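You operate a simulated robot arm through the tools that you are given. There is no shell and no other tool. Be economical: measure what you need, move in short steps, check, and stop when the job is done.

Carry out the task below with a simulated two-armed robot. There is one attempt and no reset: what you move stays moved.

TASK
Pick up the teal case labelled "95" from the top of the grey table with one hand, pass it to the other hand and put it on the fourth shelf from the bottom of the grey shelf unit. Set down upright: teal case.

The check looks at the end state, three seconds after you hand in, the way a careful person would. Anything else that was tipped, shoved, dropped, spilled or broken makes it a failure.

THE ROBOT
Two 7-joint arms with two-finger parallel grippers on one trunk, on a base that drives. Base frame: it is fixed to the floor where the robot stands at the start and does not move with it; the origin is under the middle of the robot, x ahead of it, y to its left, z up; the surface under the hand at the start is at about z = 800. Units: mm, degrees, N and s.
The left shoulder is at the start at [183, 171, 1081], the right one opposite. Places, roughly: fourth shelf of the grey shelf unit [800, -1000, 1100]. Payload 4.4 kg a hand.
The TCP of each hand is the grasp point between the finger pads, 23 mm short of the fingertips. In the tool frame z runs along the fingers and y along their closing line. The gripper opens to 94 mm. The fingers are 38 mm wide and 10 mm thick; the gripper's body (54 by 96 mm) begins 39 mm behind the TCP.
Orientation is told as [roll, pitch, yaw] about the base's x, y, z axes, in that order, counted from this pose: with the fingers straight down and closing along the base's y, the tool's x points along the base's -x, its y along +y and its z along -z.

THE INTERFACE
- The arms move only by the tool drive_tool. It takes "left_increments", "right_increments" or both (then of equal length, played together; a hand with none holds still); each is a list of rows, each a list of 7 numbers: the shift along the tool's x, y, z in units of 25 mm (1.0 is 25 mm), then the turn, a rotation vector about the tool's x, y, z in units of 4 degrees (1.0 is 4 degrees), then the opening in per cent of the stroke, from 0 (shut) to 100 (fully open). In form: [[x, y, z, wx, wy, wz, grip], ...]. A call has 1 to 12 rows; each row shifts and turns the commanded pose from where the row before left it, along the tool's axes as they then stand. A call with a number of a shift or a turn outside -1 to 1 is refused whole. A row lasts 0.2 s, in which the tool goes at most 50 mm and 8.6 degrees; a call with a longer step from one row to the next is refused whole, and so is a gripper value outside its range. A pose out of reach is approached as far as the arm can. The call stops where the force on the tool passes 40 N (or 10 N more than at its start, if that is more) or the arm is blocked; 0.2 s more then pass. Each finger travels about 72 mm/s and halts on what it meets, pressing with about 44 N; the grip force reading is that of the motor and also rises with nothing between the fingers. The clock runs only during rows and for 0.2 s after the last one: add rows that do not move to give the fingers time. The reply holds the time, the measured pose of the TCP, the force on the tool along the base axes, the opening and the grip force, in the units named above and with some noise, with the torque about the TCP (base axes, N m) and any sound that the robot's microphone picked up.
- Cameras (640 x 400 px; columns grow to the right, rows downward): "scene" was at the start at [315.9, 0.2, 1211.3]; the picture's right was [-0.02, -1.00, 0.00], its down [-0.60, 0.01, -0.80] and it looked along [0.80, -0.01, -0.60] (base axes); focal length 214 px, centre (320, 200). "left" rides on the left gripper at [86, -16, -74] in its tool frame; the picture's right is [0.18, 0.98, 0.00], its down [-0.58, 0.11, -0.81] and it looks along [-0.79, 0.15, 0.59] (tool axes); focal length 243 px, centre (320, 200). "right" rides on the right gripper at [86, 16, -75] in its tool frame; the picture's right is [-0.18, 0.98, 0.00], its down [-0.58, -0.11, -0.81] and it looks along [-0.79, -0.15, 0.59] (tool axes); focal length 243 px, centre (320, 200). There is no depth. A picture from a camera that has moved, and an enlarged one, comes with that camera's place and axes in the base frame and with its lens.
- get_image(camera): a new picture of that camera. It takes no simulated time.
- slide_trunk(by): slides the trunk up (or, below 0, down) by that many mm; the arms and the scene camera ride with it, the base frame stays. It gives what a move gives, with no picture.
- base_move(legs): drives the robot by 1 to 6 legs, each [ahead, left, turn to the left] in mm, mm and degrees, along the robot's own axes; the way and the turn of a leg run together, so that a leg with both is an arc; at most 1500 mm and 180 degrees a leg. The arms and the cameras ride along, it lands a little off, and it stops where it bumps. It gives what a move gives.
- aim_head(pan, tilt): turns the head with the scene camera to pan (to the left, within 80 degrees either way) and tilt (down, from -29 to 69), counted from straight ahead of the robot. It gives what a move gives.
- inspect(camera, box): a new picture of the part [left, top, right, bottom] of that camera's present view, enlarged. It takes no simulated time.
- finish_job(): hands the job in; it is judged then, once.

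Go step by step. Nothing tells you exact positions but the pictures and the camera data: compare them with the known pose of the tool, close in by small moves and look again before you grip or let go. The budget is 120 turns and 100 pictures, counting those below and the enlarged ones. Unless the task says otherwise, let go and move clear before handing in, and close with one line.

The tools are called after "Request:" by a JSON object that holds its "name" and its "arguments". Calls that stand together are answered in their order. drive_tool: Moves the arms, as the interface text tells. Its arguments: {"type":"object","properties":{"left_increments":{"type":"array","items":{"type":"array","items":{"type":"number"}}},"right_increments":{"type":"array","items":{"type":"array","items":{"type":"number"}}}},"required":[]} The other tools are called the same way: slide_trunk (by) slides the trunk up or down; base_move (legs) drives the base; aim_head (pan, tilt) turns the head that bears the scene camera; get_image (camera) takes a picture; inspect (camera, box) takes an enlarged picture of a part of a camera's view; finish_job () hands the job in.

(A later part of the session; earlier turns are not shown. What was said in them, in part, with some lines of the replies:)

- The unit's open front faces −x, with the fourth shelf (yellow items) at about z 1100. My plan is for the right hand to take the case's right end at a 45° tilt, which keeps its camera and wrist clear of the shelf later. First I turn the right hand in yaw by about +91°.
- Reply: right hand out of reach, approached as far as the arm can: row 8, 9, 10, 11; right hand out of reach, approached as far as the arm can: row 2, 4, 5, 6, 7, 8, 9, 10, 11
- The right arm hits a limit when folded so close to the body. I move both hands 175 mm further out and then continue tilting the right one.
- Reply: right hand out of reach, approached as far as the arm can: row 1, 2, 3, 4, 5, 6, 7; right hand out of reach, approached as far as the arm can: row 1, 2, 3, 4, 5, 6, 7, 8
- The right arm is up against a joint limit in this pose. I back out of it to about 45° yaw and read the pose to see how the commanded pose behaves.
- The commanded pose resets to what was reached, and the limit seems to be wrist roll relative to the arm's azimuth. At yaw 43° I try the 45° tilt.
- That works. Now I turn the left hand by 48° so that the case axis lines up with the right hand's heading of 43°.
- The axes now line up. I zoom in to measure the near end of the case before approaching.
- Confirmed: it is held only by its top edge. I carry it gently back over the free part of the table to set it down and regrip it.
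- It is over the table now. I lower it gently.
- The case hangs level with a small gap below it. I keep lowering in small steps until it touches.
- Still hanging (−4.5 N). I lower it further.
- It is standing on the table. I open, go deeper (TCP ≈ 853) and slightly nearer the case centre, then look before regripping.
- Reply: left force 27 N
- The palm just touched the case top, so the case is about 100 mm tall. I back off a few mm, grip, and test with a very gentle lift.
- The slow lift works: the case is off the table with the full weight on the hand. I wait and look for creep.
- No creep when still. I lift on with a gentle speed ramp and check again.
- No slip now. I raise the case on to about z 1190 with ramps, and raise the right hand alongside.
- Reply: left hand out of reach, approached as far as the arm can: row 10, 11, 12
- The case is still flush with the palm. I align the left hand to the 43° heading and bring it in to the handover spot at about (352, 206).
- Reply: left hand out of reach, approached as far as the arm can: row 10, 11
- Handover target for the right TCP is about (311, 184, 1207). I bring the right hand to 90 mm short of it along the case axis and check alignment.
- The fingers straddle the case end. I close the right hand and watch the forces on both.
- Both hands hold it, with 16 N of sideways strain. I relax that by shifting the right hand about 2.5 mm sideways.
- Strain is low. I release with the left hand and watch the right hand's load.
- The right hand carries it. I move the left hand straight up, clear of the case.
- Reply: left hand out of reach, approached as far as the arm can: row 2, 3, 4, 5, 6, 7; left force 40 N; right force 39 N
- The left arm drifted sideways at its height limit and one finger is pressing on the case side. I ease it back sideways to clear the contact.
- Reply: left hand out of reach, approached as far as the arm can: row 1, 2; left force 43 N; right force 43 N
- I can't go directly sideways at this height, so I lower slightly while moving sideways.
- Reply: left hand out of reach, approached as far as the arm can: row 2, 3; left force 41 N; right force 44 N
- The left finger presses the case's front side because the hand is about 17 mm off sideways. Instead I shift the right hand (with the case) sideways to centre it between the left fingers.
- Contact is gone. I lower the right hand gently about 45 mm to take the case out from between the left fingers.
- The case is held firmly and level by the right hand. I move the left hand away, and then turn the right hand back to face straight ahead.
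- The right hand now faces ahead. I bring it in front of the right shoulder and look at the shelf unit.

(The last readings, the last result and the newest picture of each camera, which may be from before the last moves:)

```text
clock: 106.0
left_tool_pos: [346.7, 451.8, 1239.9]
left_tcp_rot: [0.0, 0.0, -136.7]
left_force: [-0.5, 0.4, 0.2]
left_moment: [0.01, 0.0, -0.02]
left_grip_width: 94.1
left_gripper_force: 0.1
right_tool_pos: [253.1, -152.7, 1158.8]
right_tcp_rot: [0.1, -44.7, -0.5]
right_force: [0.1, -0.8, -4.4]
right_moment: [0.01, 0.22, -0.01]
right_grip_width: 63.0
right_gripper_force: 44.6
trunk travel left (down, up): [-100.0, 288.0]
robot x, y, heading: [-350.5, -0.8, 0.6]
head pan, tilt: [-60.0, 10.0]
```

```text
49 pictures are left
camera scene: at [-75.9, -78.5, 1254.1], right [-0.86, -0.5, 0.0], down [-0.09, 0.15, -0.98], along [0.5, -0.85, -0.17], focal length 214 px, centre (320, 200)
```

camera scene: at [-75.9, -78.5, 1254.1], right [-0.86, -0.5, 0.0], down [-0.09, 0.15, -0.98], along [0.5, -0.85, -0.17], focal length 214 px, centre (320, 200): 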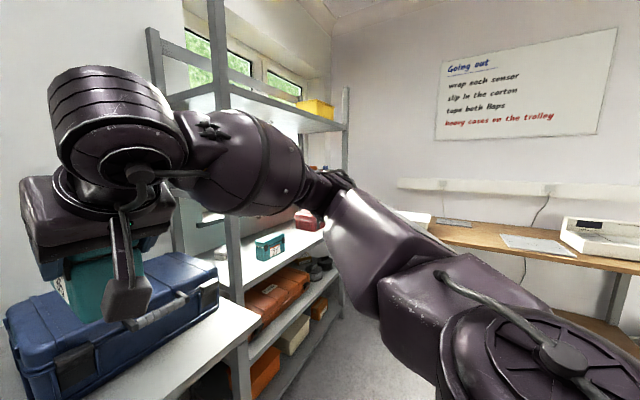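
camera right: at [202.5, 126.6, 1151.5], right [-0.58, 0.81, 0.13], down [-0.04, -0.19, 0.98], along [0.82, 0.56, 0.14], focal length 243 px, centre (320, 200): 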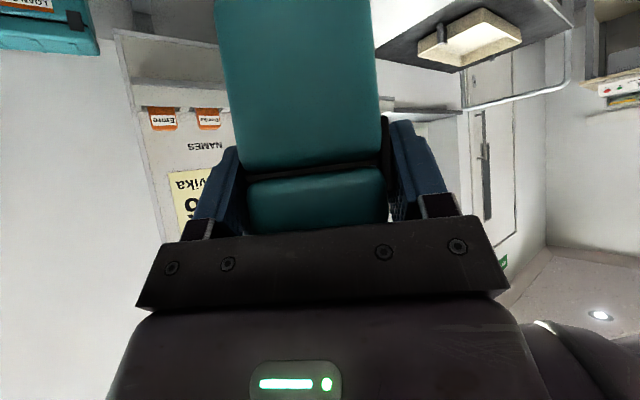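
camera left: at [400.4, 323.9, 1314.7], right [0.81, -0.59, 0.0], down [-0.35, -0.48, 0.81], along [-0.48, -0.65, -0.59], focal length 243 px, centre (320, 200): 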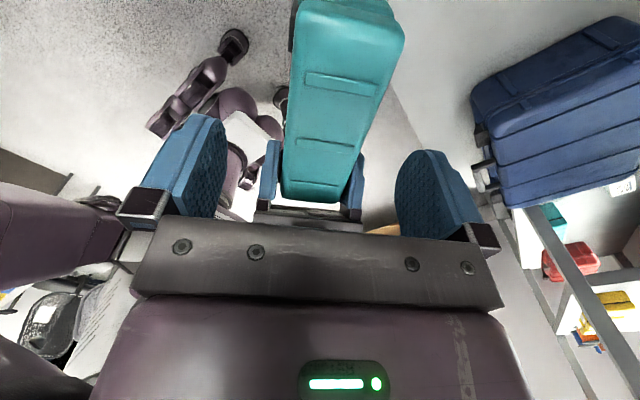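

The arm blocks the view from here. I drive 700 mm to the right, well in front of the shelf, and look again.

Request:
{"name": "base_move", "arguments": {"legs": [[0, -400, 0], [0, -350, 0]]}}

Request:
{"name": "aim_head", "arguments": {"pan": -5, "tilt": 8}}

Request:
{"name": "get_image", "arguments": {"camera": "scene"}}

```text
clock: 113.3
left_tool_pos: [352.5, -294.3, 1240.4]
left_tcp_rot: [0.0, 0.0, -136.9]
left_force: [0.4, 0.1, -0.1]
left_moment: [0.01, 0.02, 0.01]
left_grip_width: 93.8
left_gripper_force: 0.0
right_tool_pos: [257.8, -898.0, 1159.7]
right_tcp_rot: [0.1, -44.7, -0.7]
right_force: [-0.4, -0.1, -4.7]
right_moment: [0.0, 0.19, -0.01]
right_grip_width: 62.5
right_gripper_force: 44.3
trunk travel left (down, up): [-100.0, 288.0]
robot x, y, heading: [-345.2, -745.1, 0.2]
head pan, tilt: [-60.0, 10.0]
```

```text
clock: 114.5
left_tool_pos: [352.9, -293.6, 1241.6]
left_tcp_rot: [0.0, 0.0, -136.9]
left_force: [-0.6, 0.9, 0.2]
left_moment: [0.01, -0.02, 0.0]
left_grip_width: 93.8
left_gripper_force: 0.0
right_tool_pos: [257.3, -898.9, 1159.9]
right_tcp_rot: [0.0, -44.7, -0.6]
right_force: [0.3, 0.2, -4.2]
right_moment: [0.04, 0.22, -0.02]
right_grip_width: 62.8
right_gripper_force: 43.8
trunk travel left (down, up): [-100.0, 288.0]
robot x, y, heading: [-349.6, -744.1, 0.1]
head pan, tilt: [-5.0, 8.0]
```

```text
48 pictures are left
camera scene: at [-26.5, -749.8, 1257.3], right [-0.09, -1.0, 0.0], down [-0.14, 0.01, -0.99], along [0.99, -0.09, -0.14], focal length 214 px, centre (320, 200)
```

scene: 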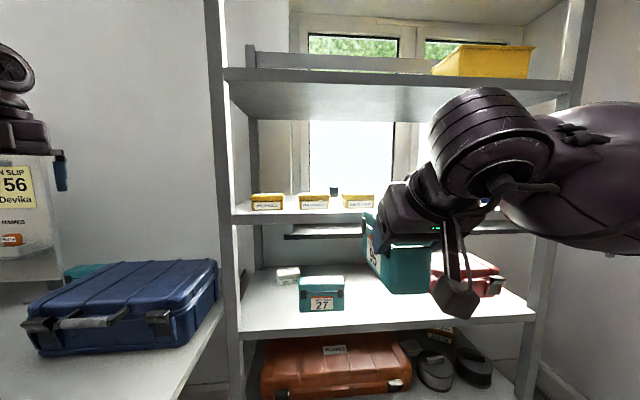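

The shelf layout is clear: yellow boxes stand on the fourth shelf. Both the case and the camera need to be higher, so I raise the trunk in small strokes and check the grip.

Request:
{"name": "slide_trunk", "arguments": {"by": 50}}

Request:
{"name": "get_image", "arguments": {"camera": "right"}}

```text
clock: 115.4
left_tool_pos: [355.9, -291.9, 1287.5]
left_tcp_rot: [-0.1, -0.2, -136.8]
left_force: [0.6, -0.2, -0.5]
left_moment: [-0.01, 0.05, -0.02]
left_grip_width: 94.0
left_gripper_force: 0.0
right_tool_pos: [260.5, -897.8, 1207.6]
right_tcp_rot: [0.1, -44.4, -0.5]
right_force: [-0.2, -0.9, -5.4]
right_moment: [0.02, 0.2, 0.01]
right_grip_width: 62.9
right_gripper_force: 43.5
trunk travel left (down, up): [-150.0, 238.0]
robot x, y, heading: [-348.3, -746.2, -0.0]
head pan, tilt: [-5.0, 8.0]
```

```text
47 pictures are left
camera right: at [146.6, -881.4, 1199.0], right [0.14, 0.98, 0.13], down [-0.15, -0.11, 0.98], along [0.98, -0.16, 0.13], focal length 243 px, centre (320, 200)
```

right: 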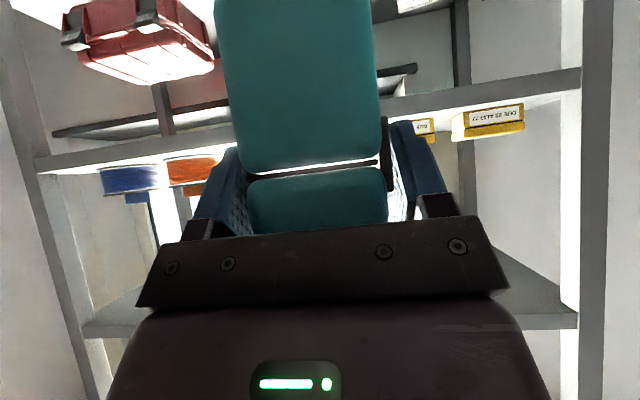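

The grip is unchanged. I raise another 100 mm and look.

Request:
{"name": "slide_trunk", "arguments": {"by": 100}}

Request:
{"name": "aim_head", "arguments": {"pan": -10, "tilt": 15}}

Request:
{"name": "get_image", "arguments": {"camera": "scene"}}

Request:
{"name": "get_image", "arguments": {"camera": "right"}}

```text
clock: 116.8
left_tool_pos: [248.8, -292.1, 1516.2]
left_tcp_rot: [8.8, 9.4, -136.1]
left_force: [1.5, -0.1, -0.1]
left_moment: [-0.02, 0.0, 0.04]
left_grip_width: 93.9
left_gripper_force: 0.2
right_tool_pos: [259.1, -897.9, 1307.1]
right_tcp_rot: [0.0, -44.5, -0.5]
right_force: [0.8, 0.0, -4.6]
right_moment: [-0.02, 0.22, 0.07]
right_grip_width: 62.8
right_gripper_force: 44.0
trunk travel left (down, up): [-250.0, 138.0]
robot x, y, heading: [-346.1, -745.5, -0.0]
head pan, tilt: [-5.0, 8.0]
```

```text
clock: 117.4
left_tool_pos: [247.8, -293.2, 1516.5]
left_tcp_rot: [8.9, 9.3, -136.1]
left_force: [0.2, -0.1, -0.3]
left_moment: [-0.03, -0.02, 0.01]
left_grip_width: 93.9
left_gripper_force: 0.0
right_tool_pos: [256.2, -898.5, 1309.3]
right_tcp_rot: [0.0, -44.7, -0.6]
right_force: [0.4, 0.4, -4.5]
right_moment: [0.03, 0.19, -0.02]
right_grip_width: 62.8
right_gripper_force: 43.5
trunk travel left (down, up): [-250.0, 138.0]
robot x, y, heading: [-349.6, -744.0, -0.0]
head pan, tilt: [-10.0, 15.0]
```

```text
46 pictures are left
camera scene: at [-165.8, -758.1, 1418.0], right [-0.17, -0.99, 0.0], down [-0.25, 0.04, -0.97], along [0.95, -0.17, -0.26], focal length 214 px, centre (320, 200)
```

scene: 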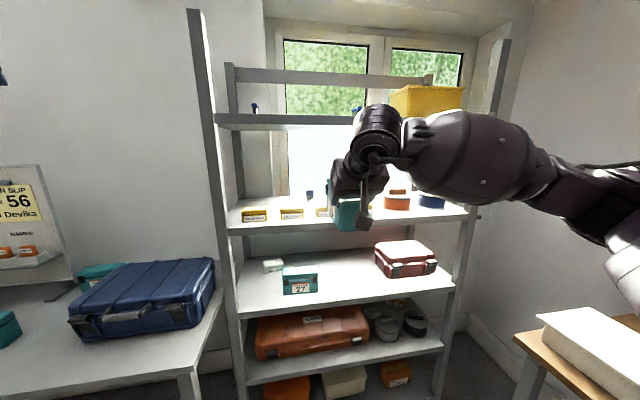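

```text
45 pictures are left
camera right: at [143.8, -881.5, 1301.7], right [0.14, 0.98, 0.13], down [-0.16, -0.11, 0.98], along [0.98, -0.16, 0.14], focal length 243 px, centre (320, 200)
```

right: 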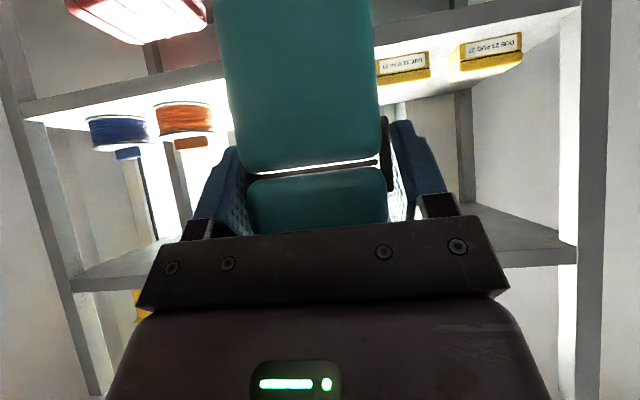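

Now all five shelves are visible, and the fourth carries small yellow boxes on the left and wire spools on the right. I zoom in to find free space.

Request:
{"name": "inspect", "arguments": {"camera": "scene", "box": [210, 90, 490, 310]}}

Request:
{"name": "inspect", "arguments": {"camera": "right", "box": [0, 0, 640, 300]}}

```text
1.82 times, centred on (350, 200) of scene
camera zoom: at [-165.8, -758.1, 1418.0], right [-0.17, -0.99, 0.0], down [-0.25, 0.04, -0.97], along [0.95, -0.17, -0.26], focal length 390 px, centre (266, 200)
```

zoom: 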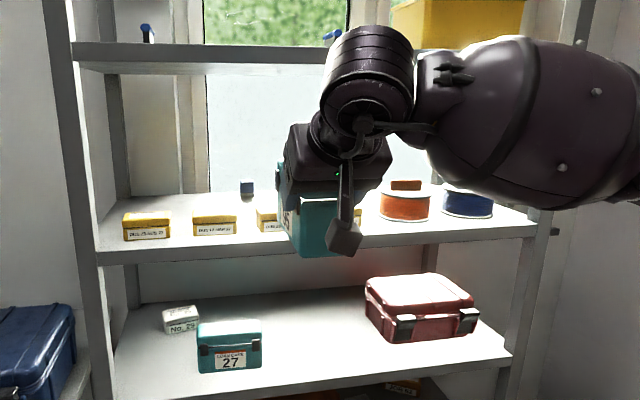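

```text
1.00 times, centred on (320, 150) of right (not enlarged: the box is as wide or as high as the picture)
camera zoom: at [143.8, -881.5, 1301.7], right [0.14, 0.98, 0.13], down [-0.16, -0.11, 0.98], along [0.98, -0.16, 0.14], focal length 243 px, centre (320, 250)
```

zoom: 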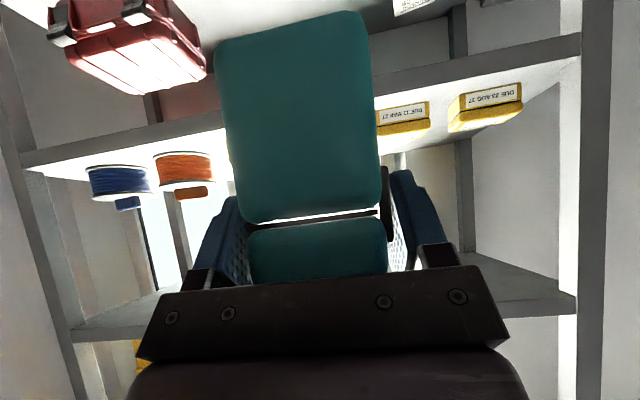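

The fourth shelf has four low yellow boxes and two spools; the arm hides the gap between them. I shift right 300 mm to see that gap.

Request:
{"name": "base_move", "arguments": {"legs": [[0, -300, 0]]}}

Request:
{"name": "aim_head", "arguments": {"pan": 0, "tilt": 18}}

Request:
{"name": "inspect", "arguments": {"camera": "scene", "box": [140, 90, 460, 290]}}

```text
clock: 120.7
left_tool_pos: [249.2, -599.9, 1518.0]
left_tcp_rot: [8.9, 9.3, -136.2]
left_force: [-0.2, 0.5, 0.6]
left_moment: [-0.03, -0.01, -0.03]
left_grip_width: 94.1
left_gripper_force: 0.1
right_tool_pos: [257.1, -1204.0, 1310.6]
right_tcp_rot: [0.0, -44.7, -0.7]
right_force: [-0.6, -0.6, -4.3]
right_moment: [-0.01, 0.26, 0.03]
right_grip_width: 62.9
right_gripper_force: 43.8
trunk travel left (down, up): [-250.0, 138.0]
robot x, y, heading: [-347.7, -1053.9, -0.1]
head pan, tilt: [-10.0, 15.0]
```

```text
clock: 121.4
left_tool_pos: [248.1, -599.7, 1517.5]
left_tcp_rot: [8.9, 9.3, -136.2]
left_force: [0.4, -0.3, -0.4]
left_moment: [0.01, 0.02, -0.01]
left_grip_width: 93.8
left_gripper_force: 0.0
right_tool_pos: [257.5, -1204.9, 1309.7]
right_tcp_rot: [0.0, -44.7, -0.6]
right_force: [-0.4, 0.0, -4.8]
right_moment: [0.0, 0.24, -0.01]
right_grip_width: 62.9
right_gripper_force: 43.6
trunk travel left (down, up): [-250.0, 138.0]
robot x, y, heading: [-349.2, -1050.3, -0.0]
head pan, tilt: [0.0, 18.0]
```

```text
2.00 times, centred on (300, 190) of scene
camera zoom: at [-164.3, -1048.1, 1413.1], right [0.0, -1.0, 0.0], down [-0.31, 0.0, -0.95], along [0.95, 0.0, -0.31], focal length 429 px, centre (360, 220)
```

zoom: 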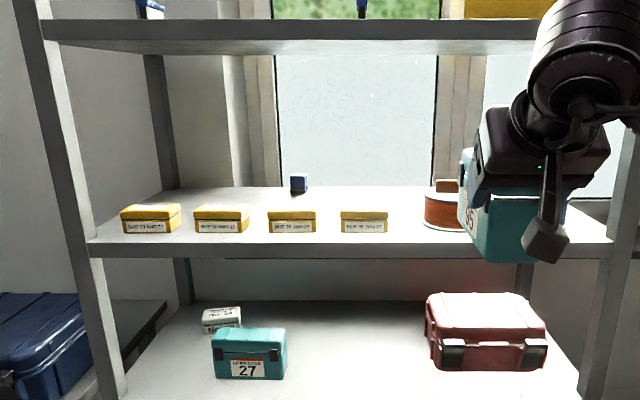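

There is a usable lane between the fourth yellow box (right edge y ≈ −1102, back x ≈ 708) and the orange spool (left edge ≈ −1180). I plan to set the case behind them at about x 718–865, y ≈ −1122, on the shelf at z ≈ 1135. First I retract the left hand and extend the right arm.

Request:
{"name": "drive_tool", "arguments": {"left_increments": [[-0.6, -0.6, 0.4, 0, 0, 0, 60], [-0.6, -0.6, 0.4, 0, 0, 0, 60], [-0.6, -0.6, 0.4, 0, 0, 0, 60], [-0.6, -0.6, 0.4, 0, 0, 0, 60], [-0.6, -0.6, 0.4, 0, 0, 0, 60], [-0.6, -0.6, 0.4, 0, 0, 0, 60], [-0.6, -0.6, 0.4, 0, 0, 0, 60], [-0.6, -0.6, 0.4, 0, 0, 0, 60], [-0.6, -0.6, 0.4, 0, 0, 0, 60], [-0.6, -0.6, 0.4, 0, 0, 0, 60], [-0.6, -0.6, 0.4, 0, 0, 0, 60], [-0.6, -0.6, 0.4, 0, 0, 0, 60]], "right_increments": [[-0.1, 0, 0.1, 0, 0, 0, 0], [-0.25, 0, 0.25, 0, 0, 0, 0], [-0.4, 0, 0.4, 0, 0, 0, 0], [-0.5, 0, 0.5, 0, 0, 0, 0], [-0.5, 0, 0.5, 0, 0, 0, 0], [-0.5, 0, 0.5, 0, 0, 0, 0], [-0.5, 0, 0.5, 0, 0, 0, 0], [-0.5, 0, 0.5, 0, 0, 0, 0], [-0.5, 0, 0.5, 0, 0, 0, 0], [-0.4, 0, 0.4, 0, 0, 0, 0], [-0.25, 0, 0.25, 0, 0, 0, 0], [-0.1, 0, 0.1, 0, 0, 0, 0]]}}

Request:
{"name": "get_image", "arguments": {"camera": "scene"}}

```text
clock: 124.0
left_tool_pos: [28.6, -589.7, 1342.6]
left_tcp_rot: [8.9, 9.3, -136.2]
left_force: [0.5, -0.4, -0.6]
left_moment: [-0.02, 0.0, -0.01]
left_grip_width: 56.5
left_gripper_force: 0.1
right_tool_pos: [417.1, -1206.0, 1310.5]
right_tcp_rot: [-0.1, -44.7, -0.7]
right_force: [0.0, -0.6, -4.3]
right_moment: [-0.01, 0.23, -0.01]
right_grip_width: 63.4
right_gripper_force: 44.5
trunk travel left (down, up): [-250.0, 138.0]
robot x, y, heading: [-348.3, -1047.9, 0.0]
head pan, tilt: [0.0, 18.0]
```

```text
41 pictures are left
camera scene: at [-164.2, -1047.6, 1413.1], right [0.0, -1.0, 0.0], down [-0.31, 0.0, -0.95], along [0.95, 0.0, -0.31], focal length 214 px, centre (320, 200)
```

scene: 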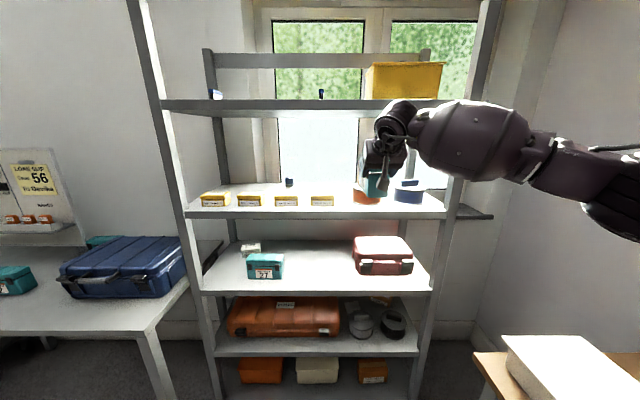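

The elbow sits out to the right, so I extend the arm further and inward to straighten it, which keeps the forearm clear of the right post.

Request:
{"name": "drive_tool", "arguments": {"right_increments": [[-0.1, 0.1, 0.1, 0, 0, 0, 0], [-0.25, 0.25, 0.25, 0, 0, 0, 0], [-0.3, 0.3, 0.3, 0, 0, 0, 0], [-0.3, 0.3, 0.3, 0, 0, 0, 0], [-0.3, 0.3, 0.3, 0, 0, 0, 0], [-0.3, 0.3, 0.3, 0, 0, 0, 0], [-0.3, 0.3, 0.3, 0, 0, 0, 0], [-0.3, 0.3, 0.3, 0, 0, 0, 0], [-0.3, 0.3, 0.3, 0, 0, 0, 0], [-0.3, 0.3, 0.3, 0, 0, 0, 0], [-0.25, 0.25, 0.25, 0, 0, 0, 0], [-0.1, 0.15, 0.1, 0, 0, 0, 0]]}}

Request:
{"name": "get_image", "arguments": {"camera": "scene"}}

Request:
{"name": "get_image", "arguments": {"camera": "right"}}

```text
clock: 126.6
left_tool_pos: [28.7, -590.1, 1340.8]
left_tcp_rot: [8.9, 9.3, -136.1]
left_force: [-0.5, -0.1, -0.7]
left_moment: [-0.01, -0.02, 0.02]
left_grip_width: 56.6
left_gripper_force: 0.1
right_tool_pos: [528.1, -1130.3, 1309.1]
right_tcp_rot: [0.0, -44.8, -0.8]
right_force: [0.6, -0.6, -3.6]
right_moment: [0.02, 0.22, 0.03]
right_grip_width: 63.0
right_gripper_force: 43.8
trunk travel left (down, up): [-250.0, 138.0]
robot x, y, heading: [-346.7, -1045.6, 0.3]
head pan, tilt: [0.0, 18.0]
```

```text
40 pictures are left
camera scene: at [-164.2, -1048.0, 1413.1], right [0.0, -1.0, 0.0], down [-0.31, 0.0, -0.95], along [0.95, 0.0, -0.31], focal length 214 px, centre (320, 200)
```

scene: 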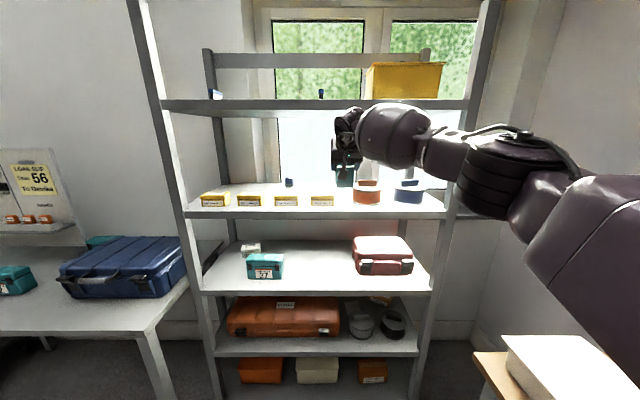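

```text
39 pictures are left
camera right: at [414.0, -1113.0, 1300.7], right [0.14, 0.98, 0.13], down [-0.16, -0.11, 0.98], along [0.98, -0.16, 0.14], focal length 243 px, centre (320, 200)
```

right: 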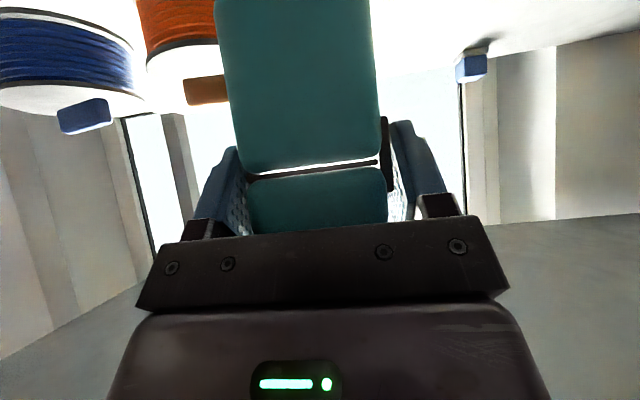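

The arm is well shaped now. I lower to TCP z ≈ 1257 (case bottom about 45 mm above shelf level) so that the wrist passes under the fifth shelf.

Request:
{"name": "drive_tool", "arguments": {"right_increments": [[0.05, 0, 0.05, 0, 0, 0, 0], [0.1, 0, 0.1, 0, 0, 0, 0], [0.15, 0, 0.15, 0, 0, 0, 0], [0.15, 0, 0.15, 0, 0, 0, 0], [0.15, 0, 0.15, 0, 0, 0, 0], [0.15, 0, 0.15, 0, 0, 0, 0], [0.15, 0, 0.15, 0, 0, 0, 0], [0.15, 0, 0.15, 0, 0, 0, 0], [0.15, 0, 0.15, 0, 0, 0, 0], [0.1, 0, 0.1, 0, 0, 0, 0], [0.05, 0, 0.05, 0, 0, 0, 0]]}}

Request:
{"name": "inspect", "arguments": {"camera": "scene", "box": [240, 60, 480, 230]}}

Request:
{"name": "get_image", "arguments": {"camera": "right"}}

```text
clock: 129.0
left_tool_pos: [28.8, -590.6, 1343.4]
left_tcp_rot: [8.9, 9.4, -136.3]
left_force: [-0.7, 0.0, 0.1]
left_moment: [0.04, -0.02, -0.02]
left_grip_width: 56.4
left_gripper_force: 0.1
right_tool_pos: [526.7, -1129.8, 1260.5]
right_tcp_rot: [0.0, -44.8, -0.7]
right_force: [0.4, -0.3, -0.7]
right_moment: [0.04, -0.21, -0.04]
right_grip_width: 62.7
right_gripper_force: 43.9
trunk travel left (down, up): [-250.0, 138.0]
robot x, y, heading: [-350.7, -1052.5, 0.1]
head pan, tilt: [0.0, 18.0]
```

```text
2.35 times, centred on (360, 145) of scene
camera zoom: at [-164.6, -1048.1, 1413.2], right [0.0, -1.0, 0.0], down [-0.31, 0.0, -0.95], along [0.95, 0.0, -0.31], focal length 505 px, centre (226, 329)
```

zoom: 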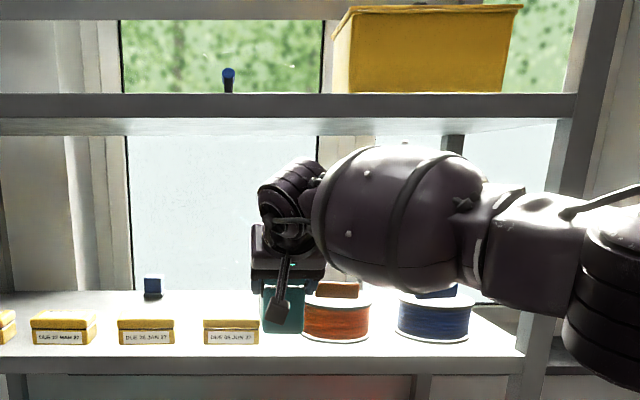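

```text
37 pictures are left
camera right: at [413.1, -1112.7, 1252.7], right [0.14, 0.98, 0.13], down [-0.16, -0.11, 0.98], along [0.98, -0.16, 0.14], focal length 243 px, centre (320, 200)
```

right: 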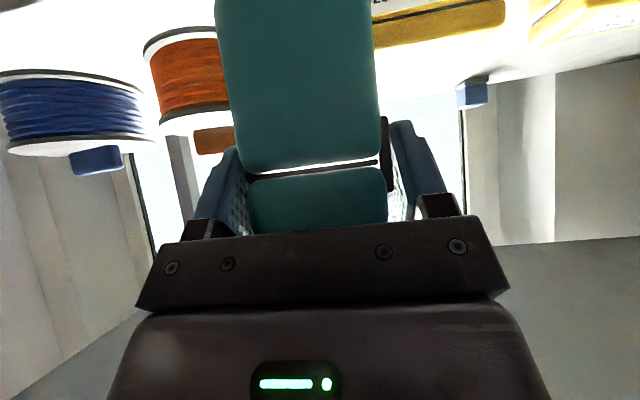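

The load dropped by 4 N: the case's underside has touched something, most likely the rim of the orange spool, which reaches about z 1198. I go straight back up right away.

Request:
{"name": "drive_tool", "arguments": {"right_increments": [[-0.05, 0, -0.05, 0, 0, 0, 0], [-0.1, 0, -0.1, 0, 0, 0, 0], [-0.15, 0, -0.15, 0, 0, 0, 0], [-0.15, 0, -0.15, 0, 0, 0, 0], [-0.15, 0, -0.15, 0, 0, 0, 0], [-0.1, 0, -0.1, 0, 0, 0, 0], [-0.05, 0, -0.05, 0, 0, 0, 0]]}}

Request:
{"name": "inspect", "arguments": {"camera": "scene", "box": [290, 120, 430, 230]}}

Request:
{"name": "get_image", "arguments": {"camera": "right"}}

```text
clock: 130.6
left_tool_pos: [28.8, -589.9, 1342.8]
left_tcp_rot: [9.0, 9.4, -136.2]
left_force: [-0.4, -0.1, -1.2]
left_moment: [-0.03, 0.02, -0.01]
left_grip_width: 56.7
left_gripper_force: 0.1
right_tool_pos: [527.1, -1129.9, 1287.3]
right_tcp_rot: [0.0, -44.8, -0.8]
right_force: [-0.5, 0.3, -3.8]
right_moment: [-0.03, 0.23, 0.0]
right_grip_width: 63.0
right_gripper_force: 43.6
trunk travel left (down, up): [-250.0, 138.0]
robot x, y, heading: [-346.7, -1048.6, 0.1]
head pan, tilt: [0.0, 18.0]
```

```text
3.64 times, centred on (360, 175) of scene
camera zoom: at [-164.2, -1048.1, 1413.1], right [0.0, -1.0, 0.0], down [-0.31, 0.0, -0.95], along [0.95, 0.0, -0.31], focal length 780 px, centre (174, 291)
```

zoom: 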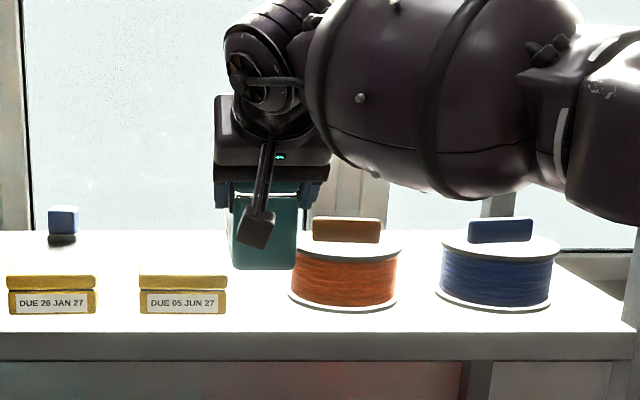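

```text
35 pictures are left
camera right: at [413.0, -1112.8, 1279.1], right [0.14, 0.98, 0.13], down [-0.16, -0.11, 0.98], along [0.98, -0.16, 0.14], focal length 243 px, centre (320, 200)
```

right: 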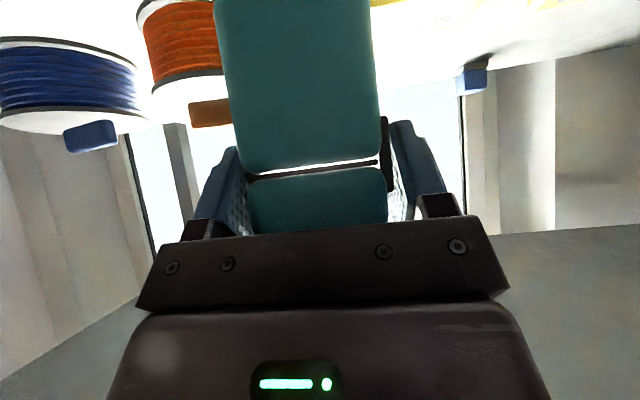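

The load is normal again and nothing appears displaced. The contact was at the far end of the case, so I check whether the case droops in the grip.

Request:
{"name": "inspect", "arguments": {"camera": "scene", "box": [320, 145, 370, 180]}}

Request:
{"name": "inspect", "arguments": {"camera": "right", "box": [130, 0, 520, 240]}}

```text
11.43 times, centred on (345, 162) of scene
camera zoom: at [-164.2, -1048.1, 1413.1], right [0.0, -1.0, 0.0], down [-0.31, 0.0, -0.95], along [0.95, 0.0, -0.31], focal length 2451 px, centre (34, 629)
```

zoom: 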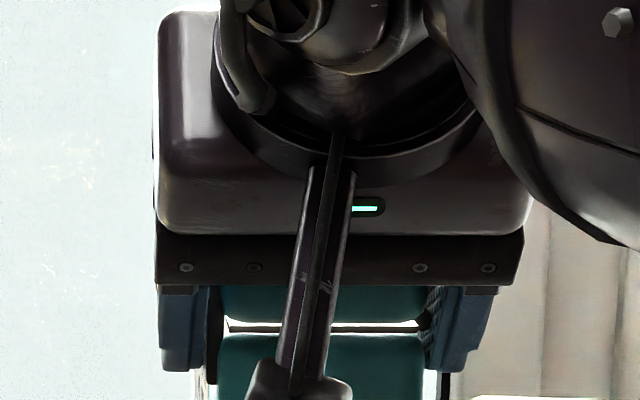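

```text
1.64 times, centred on (325, 120) of right
camera zoom: at [413.0, -1112.8, 1279.1], right [0.14, 0.98, 0.13], down [-0.16, -0.11, 0.98], along [0.98, -0.16, 0.14], focal length 398 px, centre (312, 331)
```

zoom: 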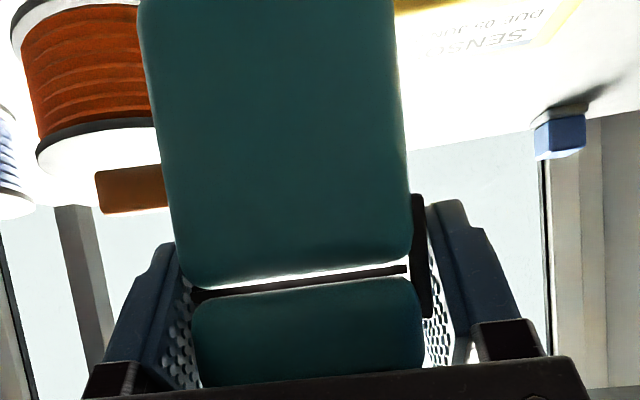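

No droop: the case is level, with its bottom about 74 mm below the TCP. Better triangulation gives shelf z ≈ 1148, yellow box 4 top ≈ 1174, spool top ≈ 1207 and shelf front x ≈ 521. I go in at TCP z ≈ 1277 and set down behind the box and spool; first I drive forward 100 mm and check.

Request:
{"name": "drive_tool", "arguments": {"right_increments": [[0.05, 0.05, 0.05, 0, 0, 0.1, 0], [0.05, 0.05, 0.05, 0, 0, 0.05, 0], [0.05, 0.05, 0.05, 0, 0, 0, 0], [0.05, 0, 0.05, 0, 0, 0, 0]]}}

Request:
{"name": "base_move", "arguments": {"legs": [[100, 0, 0]]}}

Request:
{"name": "get_image", "arguments": {"camera": "scene"}}

Request:
{"name": "get_image", "arguments": {"camera": "right"}}

```text
clock: 131.6
left_tool_pos: [29.2, -588.8, 1342.6]
left_tcp_rot: [8.9, 9.3, -136.1]
left_force: [-0.2, 0.0, 0.5]
left_moment: [0.0, 0.02, 0.01]
left_grip_width: 56.5
left_gripper_force: 0.1
right_tool_pos: [525.5, -1125.5, 1279.2]
right_tcp_rot: [0.5, -44.8, -1.6]
right_force: [0.7, -0.7, -4.8]
right_moment: [-0.03, 0.2, -0.01]
right_grip_width: 62.8
right_gripper_force: 44.3
trunk travel left (down, up): [-250.0, 138.0]
robot x, y, heading: [-348.7, -1047.5, 0.2]
head pan, tilt: [0.0, 18.0]
```

```text
clock: 132.8
left_tool_pos: [129.1, -590.5, 1343.0]
left_tcp_rot: [8.9, 9.4, -136.3]
left_force: [-0.3, -1.0, -0.8]
left_moment: [0.05, 0.04, 0.02]
left_grip_width: 56.1
left_gripper_force: 0.1
right_tool_pos: [626.0, -1125.7, 1280.5]
right_tcp_rot: [0.6, -44.7, -1.6]
right_force: [-0.5, -0.4, -5.3]
right_moment: [0.0, 0.23, -0.02]
right_grip_width: 62.7
right_gripper_force: 44.2
trunk travel left (down, up): [-250.0, 138.0]
robot x, y, heading: [-247.6, -1053.1, 0.2]
head pan, tilt: [0.0, 18.0]
```

```text
32 pictures are left
camera scene: at [-63.7, -1048.2, 1413.1], right [0.0, -1.0, 0.0], down [-0.31, 0.0, -0.95], along [0.95, 0.0, -0.31], focal length 214 px, centre (320, 200)
```

scene: 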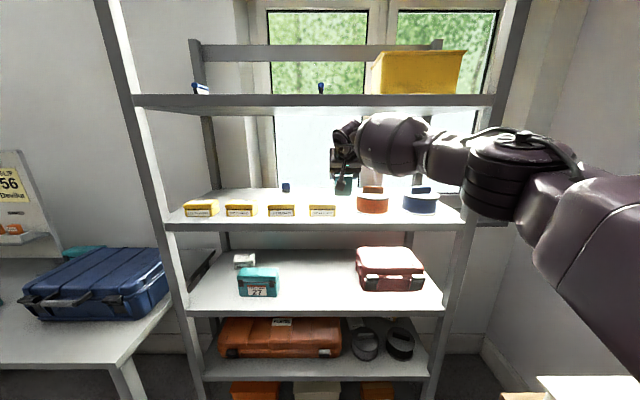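

```text
31 pictures are left
camera right: at [513.3, -1108.5, 1272.3], right [0.15, 0.98, 0.14], down [-0.16, -0.11, 0.98], along [0.98, -0.17, 0.14], focal length 243 px, centre (320, 200)
```

right: 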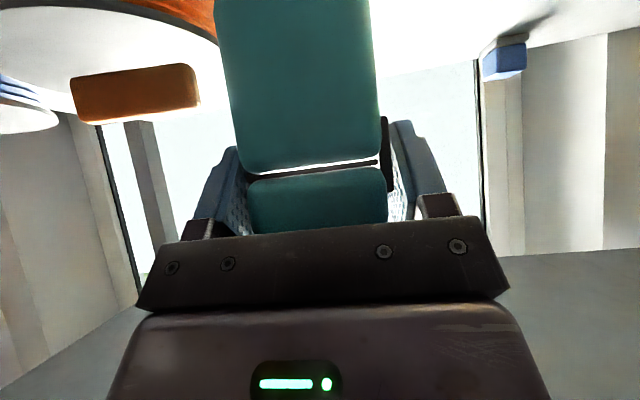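

I have about 8–10 mm between the forearm and the lip of the fifth shelf. Before going deeper I lower 12 mm, watching the load.

Request:
{"name": "drive_tool", "arguments": {"right_increments": [[0.05, 0, 0.05, 0, 0, 0, 0], [0.1, 0, 0.1, 0, 0, 0, 0], [0.1, 0, 0.1, 0, 0, 0, 0], [0.1, 0, 0.1, 0, 0, 0, 0], [0, 0, 0, 0, 0, 0, 0]]}}

Request:
{"name": "inspect", "arguments": {"camera": "scene", "box": [280, 80, 480, 240]}}

```text
clock: 134.0
left_tool_pos: [129.3, -588.8, 1341.7]
left_tcp_rot: [8.9, 9.3, -136.2]
left_force: [0.5, -0.1, 0.1]
left_moment: [-0.01, -0.02, -0.02]
left_grip_width: 56.2
left_gripper_force: 0.1
right_tool_pos: [626.0, -1127.0, 1267.4]
right_tcp_rot: [0.5, -44.7, -1.6]
right_force: [1.0, -0.1, -4.3]
right_moment: [-0.01, 0.24, 0.0]
right_grip_width: 62.9
right_gripper_force: 44.0
trunk travel left (down, up): [-250.0, 138.0]
robot x, y, heading: [-245.2, -1048.4, -0.2]
head pan, tilt: [0.0, 18.0]
```

```text
2.50 times, centred on (380, 160) of scene
camera zoom: at [-64.2, -1048.3, 1413.1], right [0.0, -1.0, 0.0], down [-0.31, 0.0, -0.95], along [0.95, 0.0, -0.31], focal length 536 px, centre (170, 300)
```

zoom: 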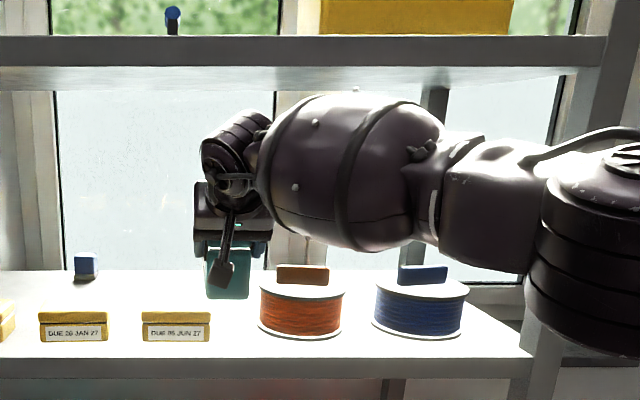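

There is good clearance now. I drive the remaining 90 mm in.

Request:
{"name": "base_move", "arguments": {"legs": [[90, 0, 0]]}}

Request:
{"name": "inspect", "arguments": {"camera": "scene", "box": [280, 80, 480, 240]}}

Request:
{"name": "get_image", "arguments": {"camera": "right"}}

```text
clock: 135.1
left_tool_pos: [221.5, -590.8, 1343.2]
left_tcp_rot: [8.9, 9.4, -136.3]
left_force: [-0.1, 0.8, -0.8]
left_moment: [0.01, -0.01, 0.01]
left_grip_width: 56.9
left_gripper_force: 0.1
right_tool_pos: [717.3, -1127.8, 1267.3]
right_tcp_rot: [0.6, -44.7, -1.6]
right_force: [0.4, -0.8, -4.2]
right_moment: [0.0, 0.2, 0.02]
right_grip_width: 62.6
right_gripper_force: 43.9
trunk travel left (down, up): [-250.0, 138.0]
robot x, y, heading: [-159.5, -1050.4, -0.3]
head pan, tilt: [0.0, 18.0]
```

```text
2.50 times, centred on (380, 160) of scene
camera zoom: at [27.2, -1048.7, 1413.1], right [0.0, -1.0, 0.0], down [-0.31, 0.0, -0.95], along [0.95, 0.0, -0.31], focal length 536 px, centre (170, 300)
```

zoom: 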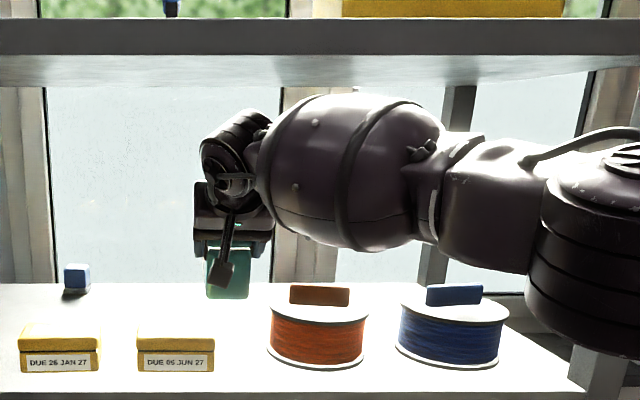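

```text
28 pictures are left
camera right: at [604.1, -1110.0, 1259.9], right [0.15, 0.98, 0.14], down [-0.16, -0.11, 0.98], along [0.98, -0.17, 0.14], focal length 243 px, centre (320, 200)
```

right: 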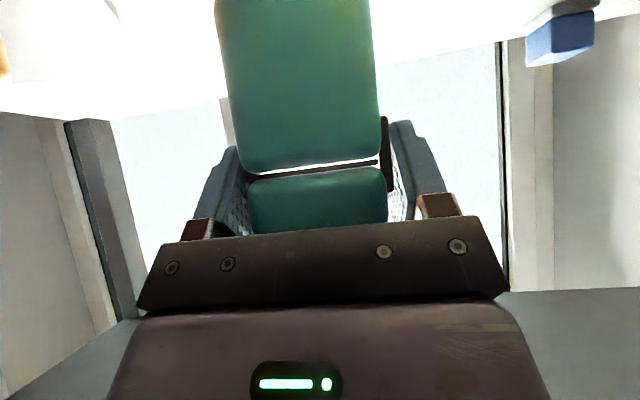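

The case is in place above the free area, and a new parallax check gives shelf z ≈ 1146. I lower gently about 28 mm first and check the clearances.

Request:
{"name": "drive_tool", "arguments": {"right_increments": [[0.05, 0, 0.05, 0, 0, 0, 0], [0.1, 0, 0.1, 0, 0, 0, 0], [0.1, 0, 0.1, 0, 0, 0, 0], [0.1, 0, 0.1, 0, 0, 0, 0], [0.1, 0, 0.1, 0, 0, 0, 0], [0.1, 0, 0.1, 0, 0, 0, 0], [0.1, 0, 0.1, 0, 0, 0, 0], [0.1, 0, 0.1, 0, 0, 0, 0], [0.05, 0, 0.05, 0, 0, 0, 0]]}}

Request:
{"name": "inspect", "arguments": {"camera": "scene", "box": [280, 80, 480, 240]}}

```text
clock: 137.1
left_tool_pos: [219.9, -593.3, 1343.4]
left_tcp_rot: [9.0, 9.4, -136.3]
left_force: [0.0, -0.8, -0.4]
left_moment: [-0.01, 0.0, -0.01]
left_grip_width: 56.5
left_gripper_force: 0.1
right_tool_pos: [718.6, -1128.5, 1238.6]
right_tcp_rot: [0.6, -44.7, -1.8]
right_force: [-0.2, 0.3, -4.7]
right_moment: [-0.05, 0.24, -0.01]
right_grip_width: 62.8
right_gripper_force: 43.8
trunk travel left (down, up): [-250.0, 138.0]
robot x, y, heading: [-159.2, -1047.0, -0.1]
head pan, tilt: [0.0, 18.0]
```

```text
2.50 times, centred on (380, 160) of scene
camera zoom: at [26.6, -1048.7, 1413.0], right [0.0, -1.0, 0.0], down [-0.31, 0.0, -0.95], along [0.95, 0.0, -0.31], focal length 536 px, centre (170, 300)
```

zoom: 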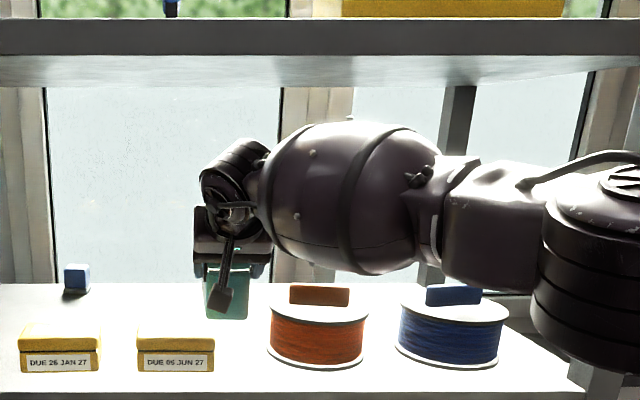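

Still clear. I continue in finer steps toward contact.

Request:
{"name": "drive_tool", "arguments": {"right_increments": [[0.05, 0, 0.05, 0, 0, 0, 0], [0.05, 0, 0.05, 0, 0, 0, 0], [0.05, 0, 0.05, 0, 0, 0, 0], [0.05, 0, 0.05, 0, 0, 0, 0], [0.05, 0, 0.05, 0, 0, 0, 0], [0.05, 0, 0.05, 0, 0, 0, 0], [0.05, 0, 0.05, 0, 0, 0, 0], [0, 0, 0, 0, 0, 0, 0]]}}

```text
clock: 138.9
left_tool_pos: [220.2, -590.6, 1342.7]
left_tcp_rot: [8.9, 9.4, -136.4]
left_force: [0.0, 0.8, -0.6]
left_moment: [0.01, -0.02, 0.01]
left_grip_width: 56.2
left_gripper_force: 0.1
right_tool_pos: [717.8, -1127.4, 1228.1]
right_tcp_rot: [0.6, -44.7, -1.6]
right_force: [0.5, 0.3, -4.0]
right_moment: [0.03, 0.19, -0.01]
right_grip_width: 63.0
right_gripper_force: 43.9
trunk travel left (down, up): [-250.0, 138.0]
robot x, y, heading: [-155.3, -1046.6, 0.1]
head pan, tilt: [0.0, 18.0]
```

Still hanging freely (−4 N). A few more millimetres.

Request:
{"name": "drive_tool", "arguments": {"right_increments": [[0.05, 0, 0.05, 0, 0, 0, 0], [0.05, 0, 0.05, 0, 0, 0, 0], [0.05, 0, 0.05, 0, 0, 0, 0], [0, 0, 0, 0, 0, 0, 0]]}}

```text
clock: 139.9
left_tool_pos: [220.3, -591.7, 1343.6]
left_tcp_rot: [8.9, 9.4, -136.3]
left_force: [0.1, -0.1, 0.4]
left_moment: [0.04, 0.02, 0.01]
left_grip_width: 56.2
left_gripper_force: 0.0
right_tool_pos: [717.5, -1127.5, 1223.3]
right_tcp_rot: [0.6, -44.7, -1.7]
right_force: [-0.1, -0.1, -4.3]
right_moment: [0.04, 0.25, -0.01]
right_grip_width: 63.0
right_gripper_force: 43.8
trunk travel left (down, up): [-250.0, 138.0]
robot x, y, heading: [-157.8, -1049.0, -0.2]
head pan, tilt: [0.0, 18.0]
```

Request:
{"name": "drive_tool", "arguments": {"right_increments": [[0.05, 0, 0.05, 0, 0, 0, 0], [0.05, 0, 0.05, 0, 0, 0, 0], [0.05, 0, 0.05, 0, 0, 0, 0], [0, 0, 0, 0, 0, 0, 0]]}}

Request:
{"name": "inspect", "arguments": {"camera": "scene", "box": [320, 130, 440, 240]}}

```text
clock: 140.9
left_tool_pos: [220.5, -591.6, 1343.0]
left_tcp_rot: [9.0, 9.4, -136.3]
left_force: [-1.0, -0.4, -0.4]
left_moment: [0.02, 0.0, 0.0]
left_grip_width: 56.4
left_gripper_force: 0.1
right_tool_pos: [717.8, -1126.9, 1218.2]
right_tcp_rot: [0.6, -44.7, -1.7]
right_force: [0.6, -0.6, -3.6]
right_moment: [-0.05, 0.08, 0.03]
right_grip_width: 62.8
right_gripper_force: 44.3
trunk travel left (down, up): [-250.0, 138.0]
robot x, y, heading: [-155.8, -1052.8, 0.1]
head pan, tilt: [0.0, 18.0]
```

```text
3.64 times, centred on (380, 185) of scene
camera zoom: at [26.5, -1048.7, 1413.1], right [0.0, -1.0, 0.0], down [-0.31, 0.0, -0.95], along [0.95, 0.0, -0.31], focal length 780 px, centre (102, 254)
```

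zoom: 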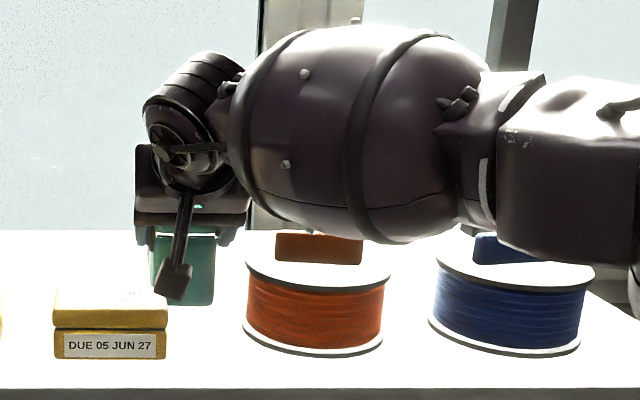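

The moment is dropping: the far end begins to touch. I continue in tiny steps until the weight is taken.

Request:
{"name": "drive_tool", "arguments": {"right_increments": [[0.04, 0, 0.04, 0, 0, 0, 0], [0.04, 0, 0.04, 0, 0, 0, 0], [0, 0, 0, 0, 0, 0, 0]]}}

```text
clock: 141.7
left_tool_pos: [219.6, -591.2, 1344.2]
left_tcp_rot: [8.8, 9.4, -136.3]
left_force: [-0.8, 0.6, 0.7]
left_moment: [0.02, 0.04, -0.01]
left_grip_width: 56.4
left_gripper_force: 0.1
right_tool_pos: [716.0, -1127.3, 1216.7]
right_tcp_rot: [0.6, -45.0, -1.7]
right_force: [4.1, -1.0, 7.0]
right_moment: [-0.34, -1.38, 0.12]
right_grip_width: 62.9
right_gripper_force: 44.0
trunk travel left (down, up): [-250.0, 138.0]
robot x, y, heading: [-156.0, -1050.8, -0.1]
head pan, tilt: [0.0, 18.0]
```

The far edge bears first, so the case is slightly nose-down. I pitch the hand up 1° while lowering, to bring it flat.

Request:
{"name": "drive_tool", "arguments": {"right_increments": [[0.02, 0, 0.02, 0, -0.15, 0, 0], [0.02, 0, 0.02, 0, -0.15, 0, 0], [0, 0, 0, 0, 0, 0, 0]]}}

```text
clock: 142.5
left_tool_pos: [219.6, -591.2, 1343.9]
left_tcp_rot: [9.0, 9.4, -136.3]
left_force: [0.1, -0.4, -0.6]
left_moment: [0.0, 0.02, 0.02]
left_grip_width: 56.4
left_gripper_force: 0.1
right_tool_pos: [715.5, -1127.2, 1217.1]
right_tcp_rot: [0.6, -46.1, -1.8]
right_force: [0.2, 0.5, 13.9]
right_moment: [-0.53, 0.62, 0.01]
right_grip_width: 62.7
right_gripper_force: 43.5
trunk travel left (down, up): [-250.0, 138.0]
robot x, y, heading: [-154.7, -1047.8, -0.3]
head pan, tilt: [0.0, 18.0]
```

It now sits flat, with near and far edges both bearing. I open the gripper slowly and look.

Request:
{"name": "drive_tool", "arguments": {"right_increments": [[-0.01, 0, -0.01, 0, 0, 0, 68], [0, 0, 0, 0, 0, 0, 70], [0, 0, 0, 0, 0, 0, 74], [0, 0, 0, 0, 0, 0, 80], [0, 0, 0, 0, 0, 0, 86], [0, 0, 0, 0, 0, 0, 86]]}}

Request:
{"name": "get_image", "arguments": {"camera": "right"}}

Request:
{"name": "inspect", "arguments": {"camera": "scene", "box": [320, 130, 440, 240]}}

```text
clock: 143.9
left_tool_pos: [219.6, -591.1, 1343.3]
left_tcp_rot: [8.9, 9.4, -136.4]
left_force: [-0.3, -0.9, 0.8]
left_moment: [0.02, -0.02, -0.02]
left_grip_width: 56.5
left_gripper_force: 0.0
right_tool_pos: [716.1, -1128.3, 1214.7]
right_tcp_rot: [0.6, -45.9, -1.7]
right_force: [-0.3, -0.7, 1.0]
right_moment: [-0.01, 0.0, 0.01]
right_grip_width: 80.7
right_gripper_force: 0.1
trunk travel left (down, up): [-250.0, 138.0]
robot x, y, heading: [-155.6, -1051.9, -0.1]
head pan, tilt: [0.0, 18.0]
```

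```text
25 pictures are left
camera right: at [603.3, -1109.5, 1203.6], right [0.15, 0.98, 0.14], down [-0.18, -0.11, 0.98], along [0.97, -0.17, 0.16], focal length 243 px, centre (320, 200)
```

right: 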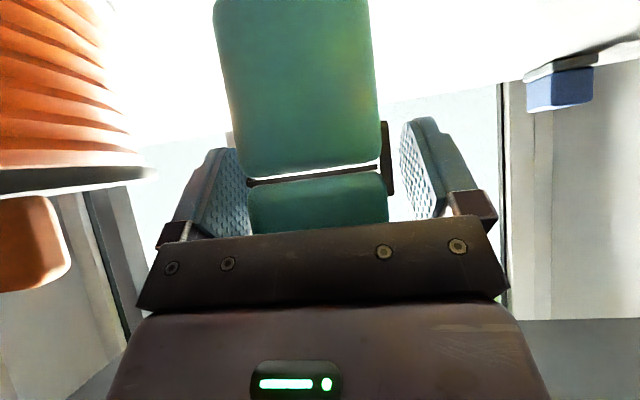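

```text
3.64 times, centred on (380, 185) of scene
camera zoom: at [26.0, -1048.7, 1413.2], right [0.0, -1.0, 0.0], down [-0.31, 0.0, -0.95], along [0.95, 0.0, -0.31], focal length 780 px, centre (102, 254)
```

zoom: 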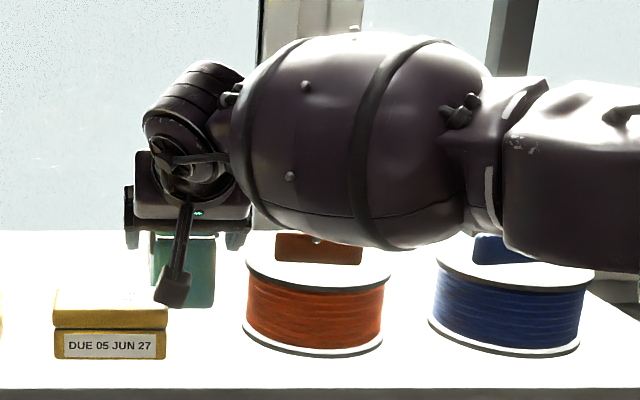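

The case is released and standing. I withdraw along the finger axis by 60 mm, then check.

Request:
{"name": "drive_tool", "arguments": {"right_increments": [[0, 0, -0.15, 0, 0, 0, 86], [0, 0, -0.25, 0, 0, 0, 86], [0, 0, -0.4, 0, 0, 0, 86], [0, 0, -0.4, 0, 0, 0, 86], [0, 0, -0.4, 0, 0, 0, 86], [0, 0, -0.4, 0, 0, 0, 86], [0, 0, -0.4, 0, 0, 0, 86]]}}

Request:
{"name": "get_image", "arguments": {"camera": "right"}}

Request:
{"name": "inspect", "arguments": {"camera": "scene", "box": [280, 80, 480, 240]}}

```text
clock: 145.5
left_tool_pos: [219.9, -591.5, 1343.3]
left_tcp_rot: [8.8, 9.4, -136.2]
left_force: [0.3, 0.1, 0.1]
left_moment: [0.03, -0.01, -0.01]
left_grip_width: 56.4
left_gripper_force: 0.0
right_tool_pos: [673.4, -1127.5, 1256.3]
right_tcp_rot: [0.6, -45.9, -1.7]
right_force: [0.0, 0.4, 0.1]
right_moment: [0.01, 0.0, 0.01]
right_grip_width: 80.8
right_gripper_force: 0.1
trunk travel left (down, up): [-250.0, 138.0]
robot x, y, heading: [-162.5, -1049.8, -0.1]
head pan, tilt: [0.0, 18.0]
```

```text
23 pictures are left
camera right: at [559.7, -1109.7, 1246.6], right [0.15, 0.98, 0.14], down [-0.18, -0.11, 0.98], along [0.97, -0.17, 0.16], focal length 243 px, centre (320, 200)
```

right: 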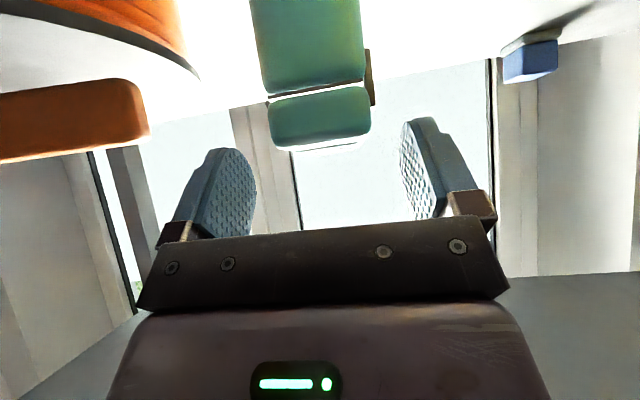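

```text
2.50 times, centred on (380, 160) of scene
camera zoom: at [25.7, -1048.8, 1413.2], right [0.0, -1.0, 0.0], down [-0.31, 0.0, -0.95], along [0.95, 0.0, -0.31], focal length 536 px, centre (170, 300)
```

zoom: 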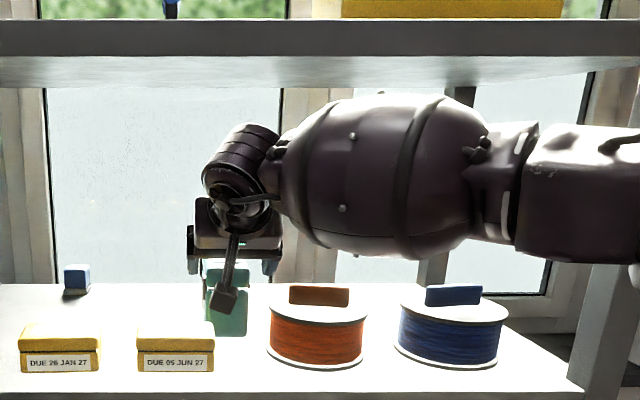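

The hand is free of the case. I back the robot out 350 mm and take a final look.

Request:
{"name": "base_move", "arguments": {"legs": [[-350, 0, 0]]}}

Request:
{"name": "get_image", "arguments": {"camera": "scene"}}

Request:
{"name": "get_image", "arguments": {"camera": "right"}}

```text
clock: 147.8
left_tool_pos: [-127.9, -592.1, 1342.2]
left_tcp_rot: [8.9, 9.4, -136.9]
left_force: [0.2, 0.4, 1.0]
left_moment: [0.0, 0.0, 0.0]
left_grip_width: 56.4
left_gripper_force: 0.0
right_tool_pos: [321.9, -1131.6, 1257.1]
right_tcp_rot: [0.5, -45.9, -2.3]
right_force: [0.0, -0.2, 0.1]
right_moment: [-0.04, 0.02, -0.04]
right_grip_width: 80.6
right_gripper_force: 0.1
trunk travel left (down, up): [-250.0, 138.0]
robot x, y, heading: [-506.4, -1047.6, -0.5]
head pan, tilt: [0.0, 18.0]
```

```text
21 pictures are left
camera scene: at [-325.2, -1047.9, 1413.2], right [-0.01, -1.0, 0.0], down [-0.31, 0.0, -0.95], along [0.95, -0.01, -0.31], focal length 214 px, centre (320, 200)
```

scene: 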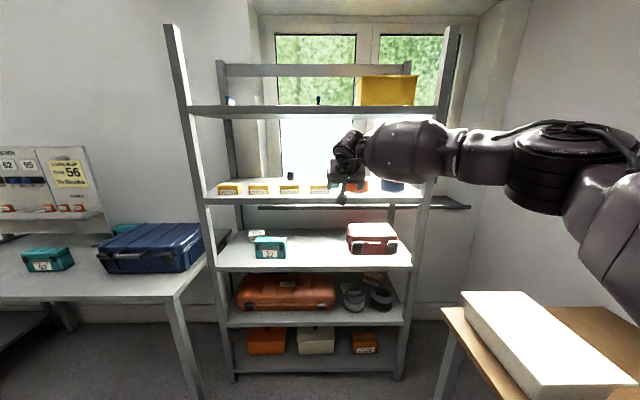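

```text
20 pictures are left
camera right: at [208.6, -1113.2, 1246.4], right [0.16, 0.98, 0.14], down [-0.18, -0.11, 0.98], along [0.97, -0.18, 0.16], focal length 243 px, centre (320, 200)
```

right: 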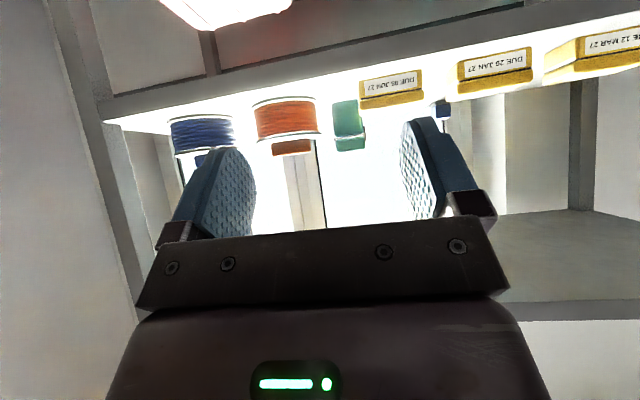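

The case stands upright on the fourth shelf between the yellow boxes and the spools, both grippers are empty and clear, and everything else looks undisturbed. I hand in.

Request:
{"name": "finish_job", "arguments": {}}

```text
The job is handed in.
```

The teal case "95" was picked up with the left hand, passed to the right hand in mid-air, and set upright on the fourth shelf from the bottom of the grey unit. On the first lift it slipped in the left hand, so I set it back on the table and regripped it. On the way in, the case briefly touched something on the shelf with about 4 N; the last pictures show nothing moved.
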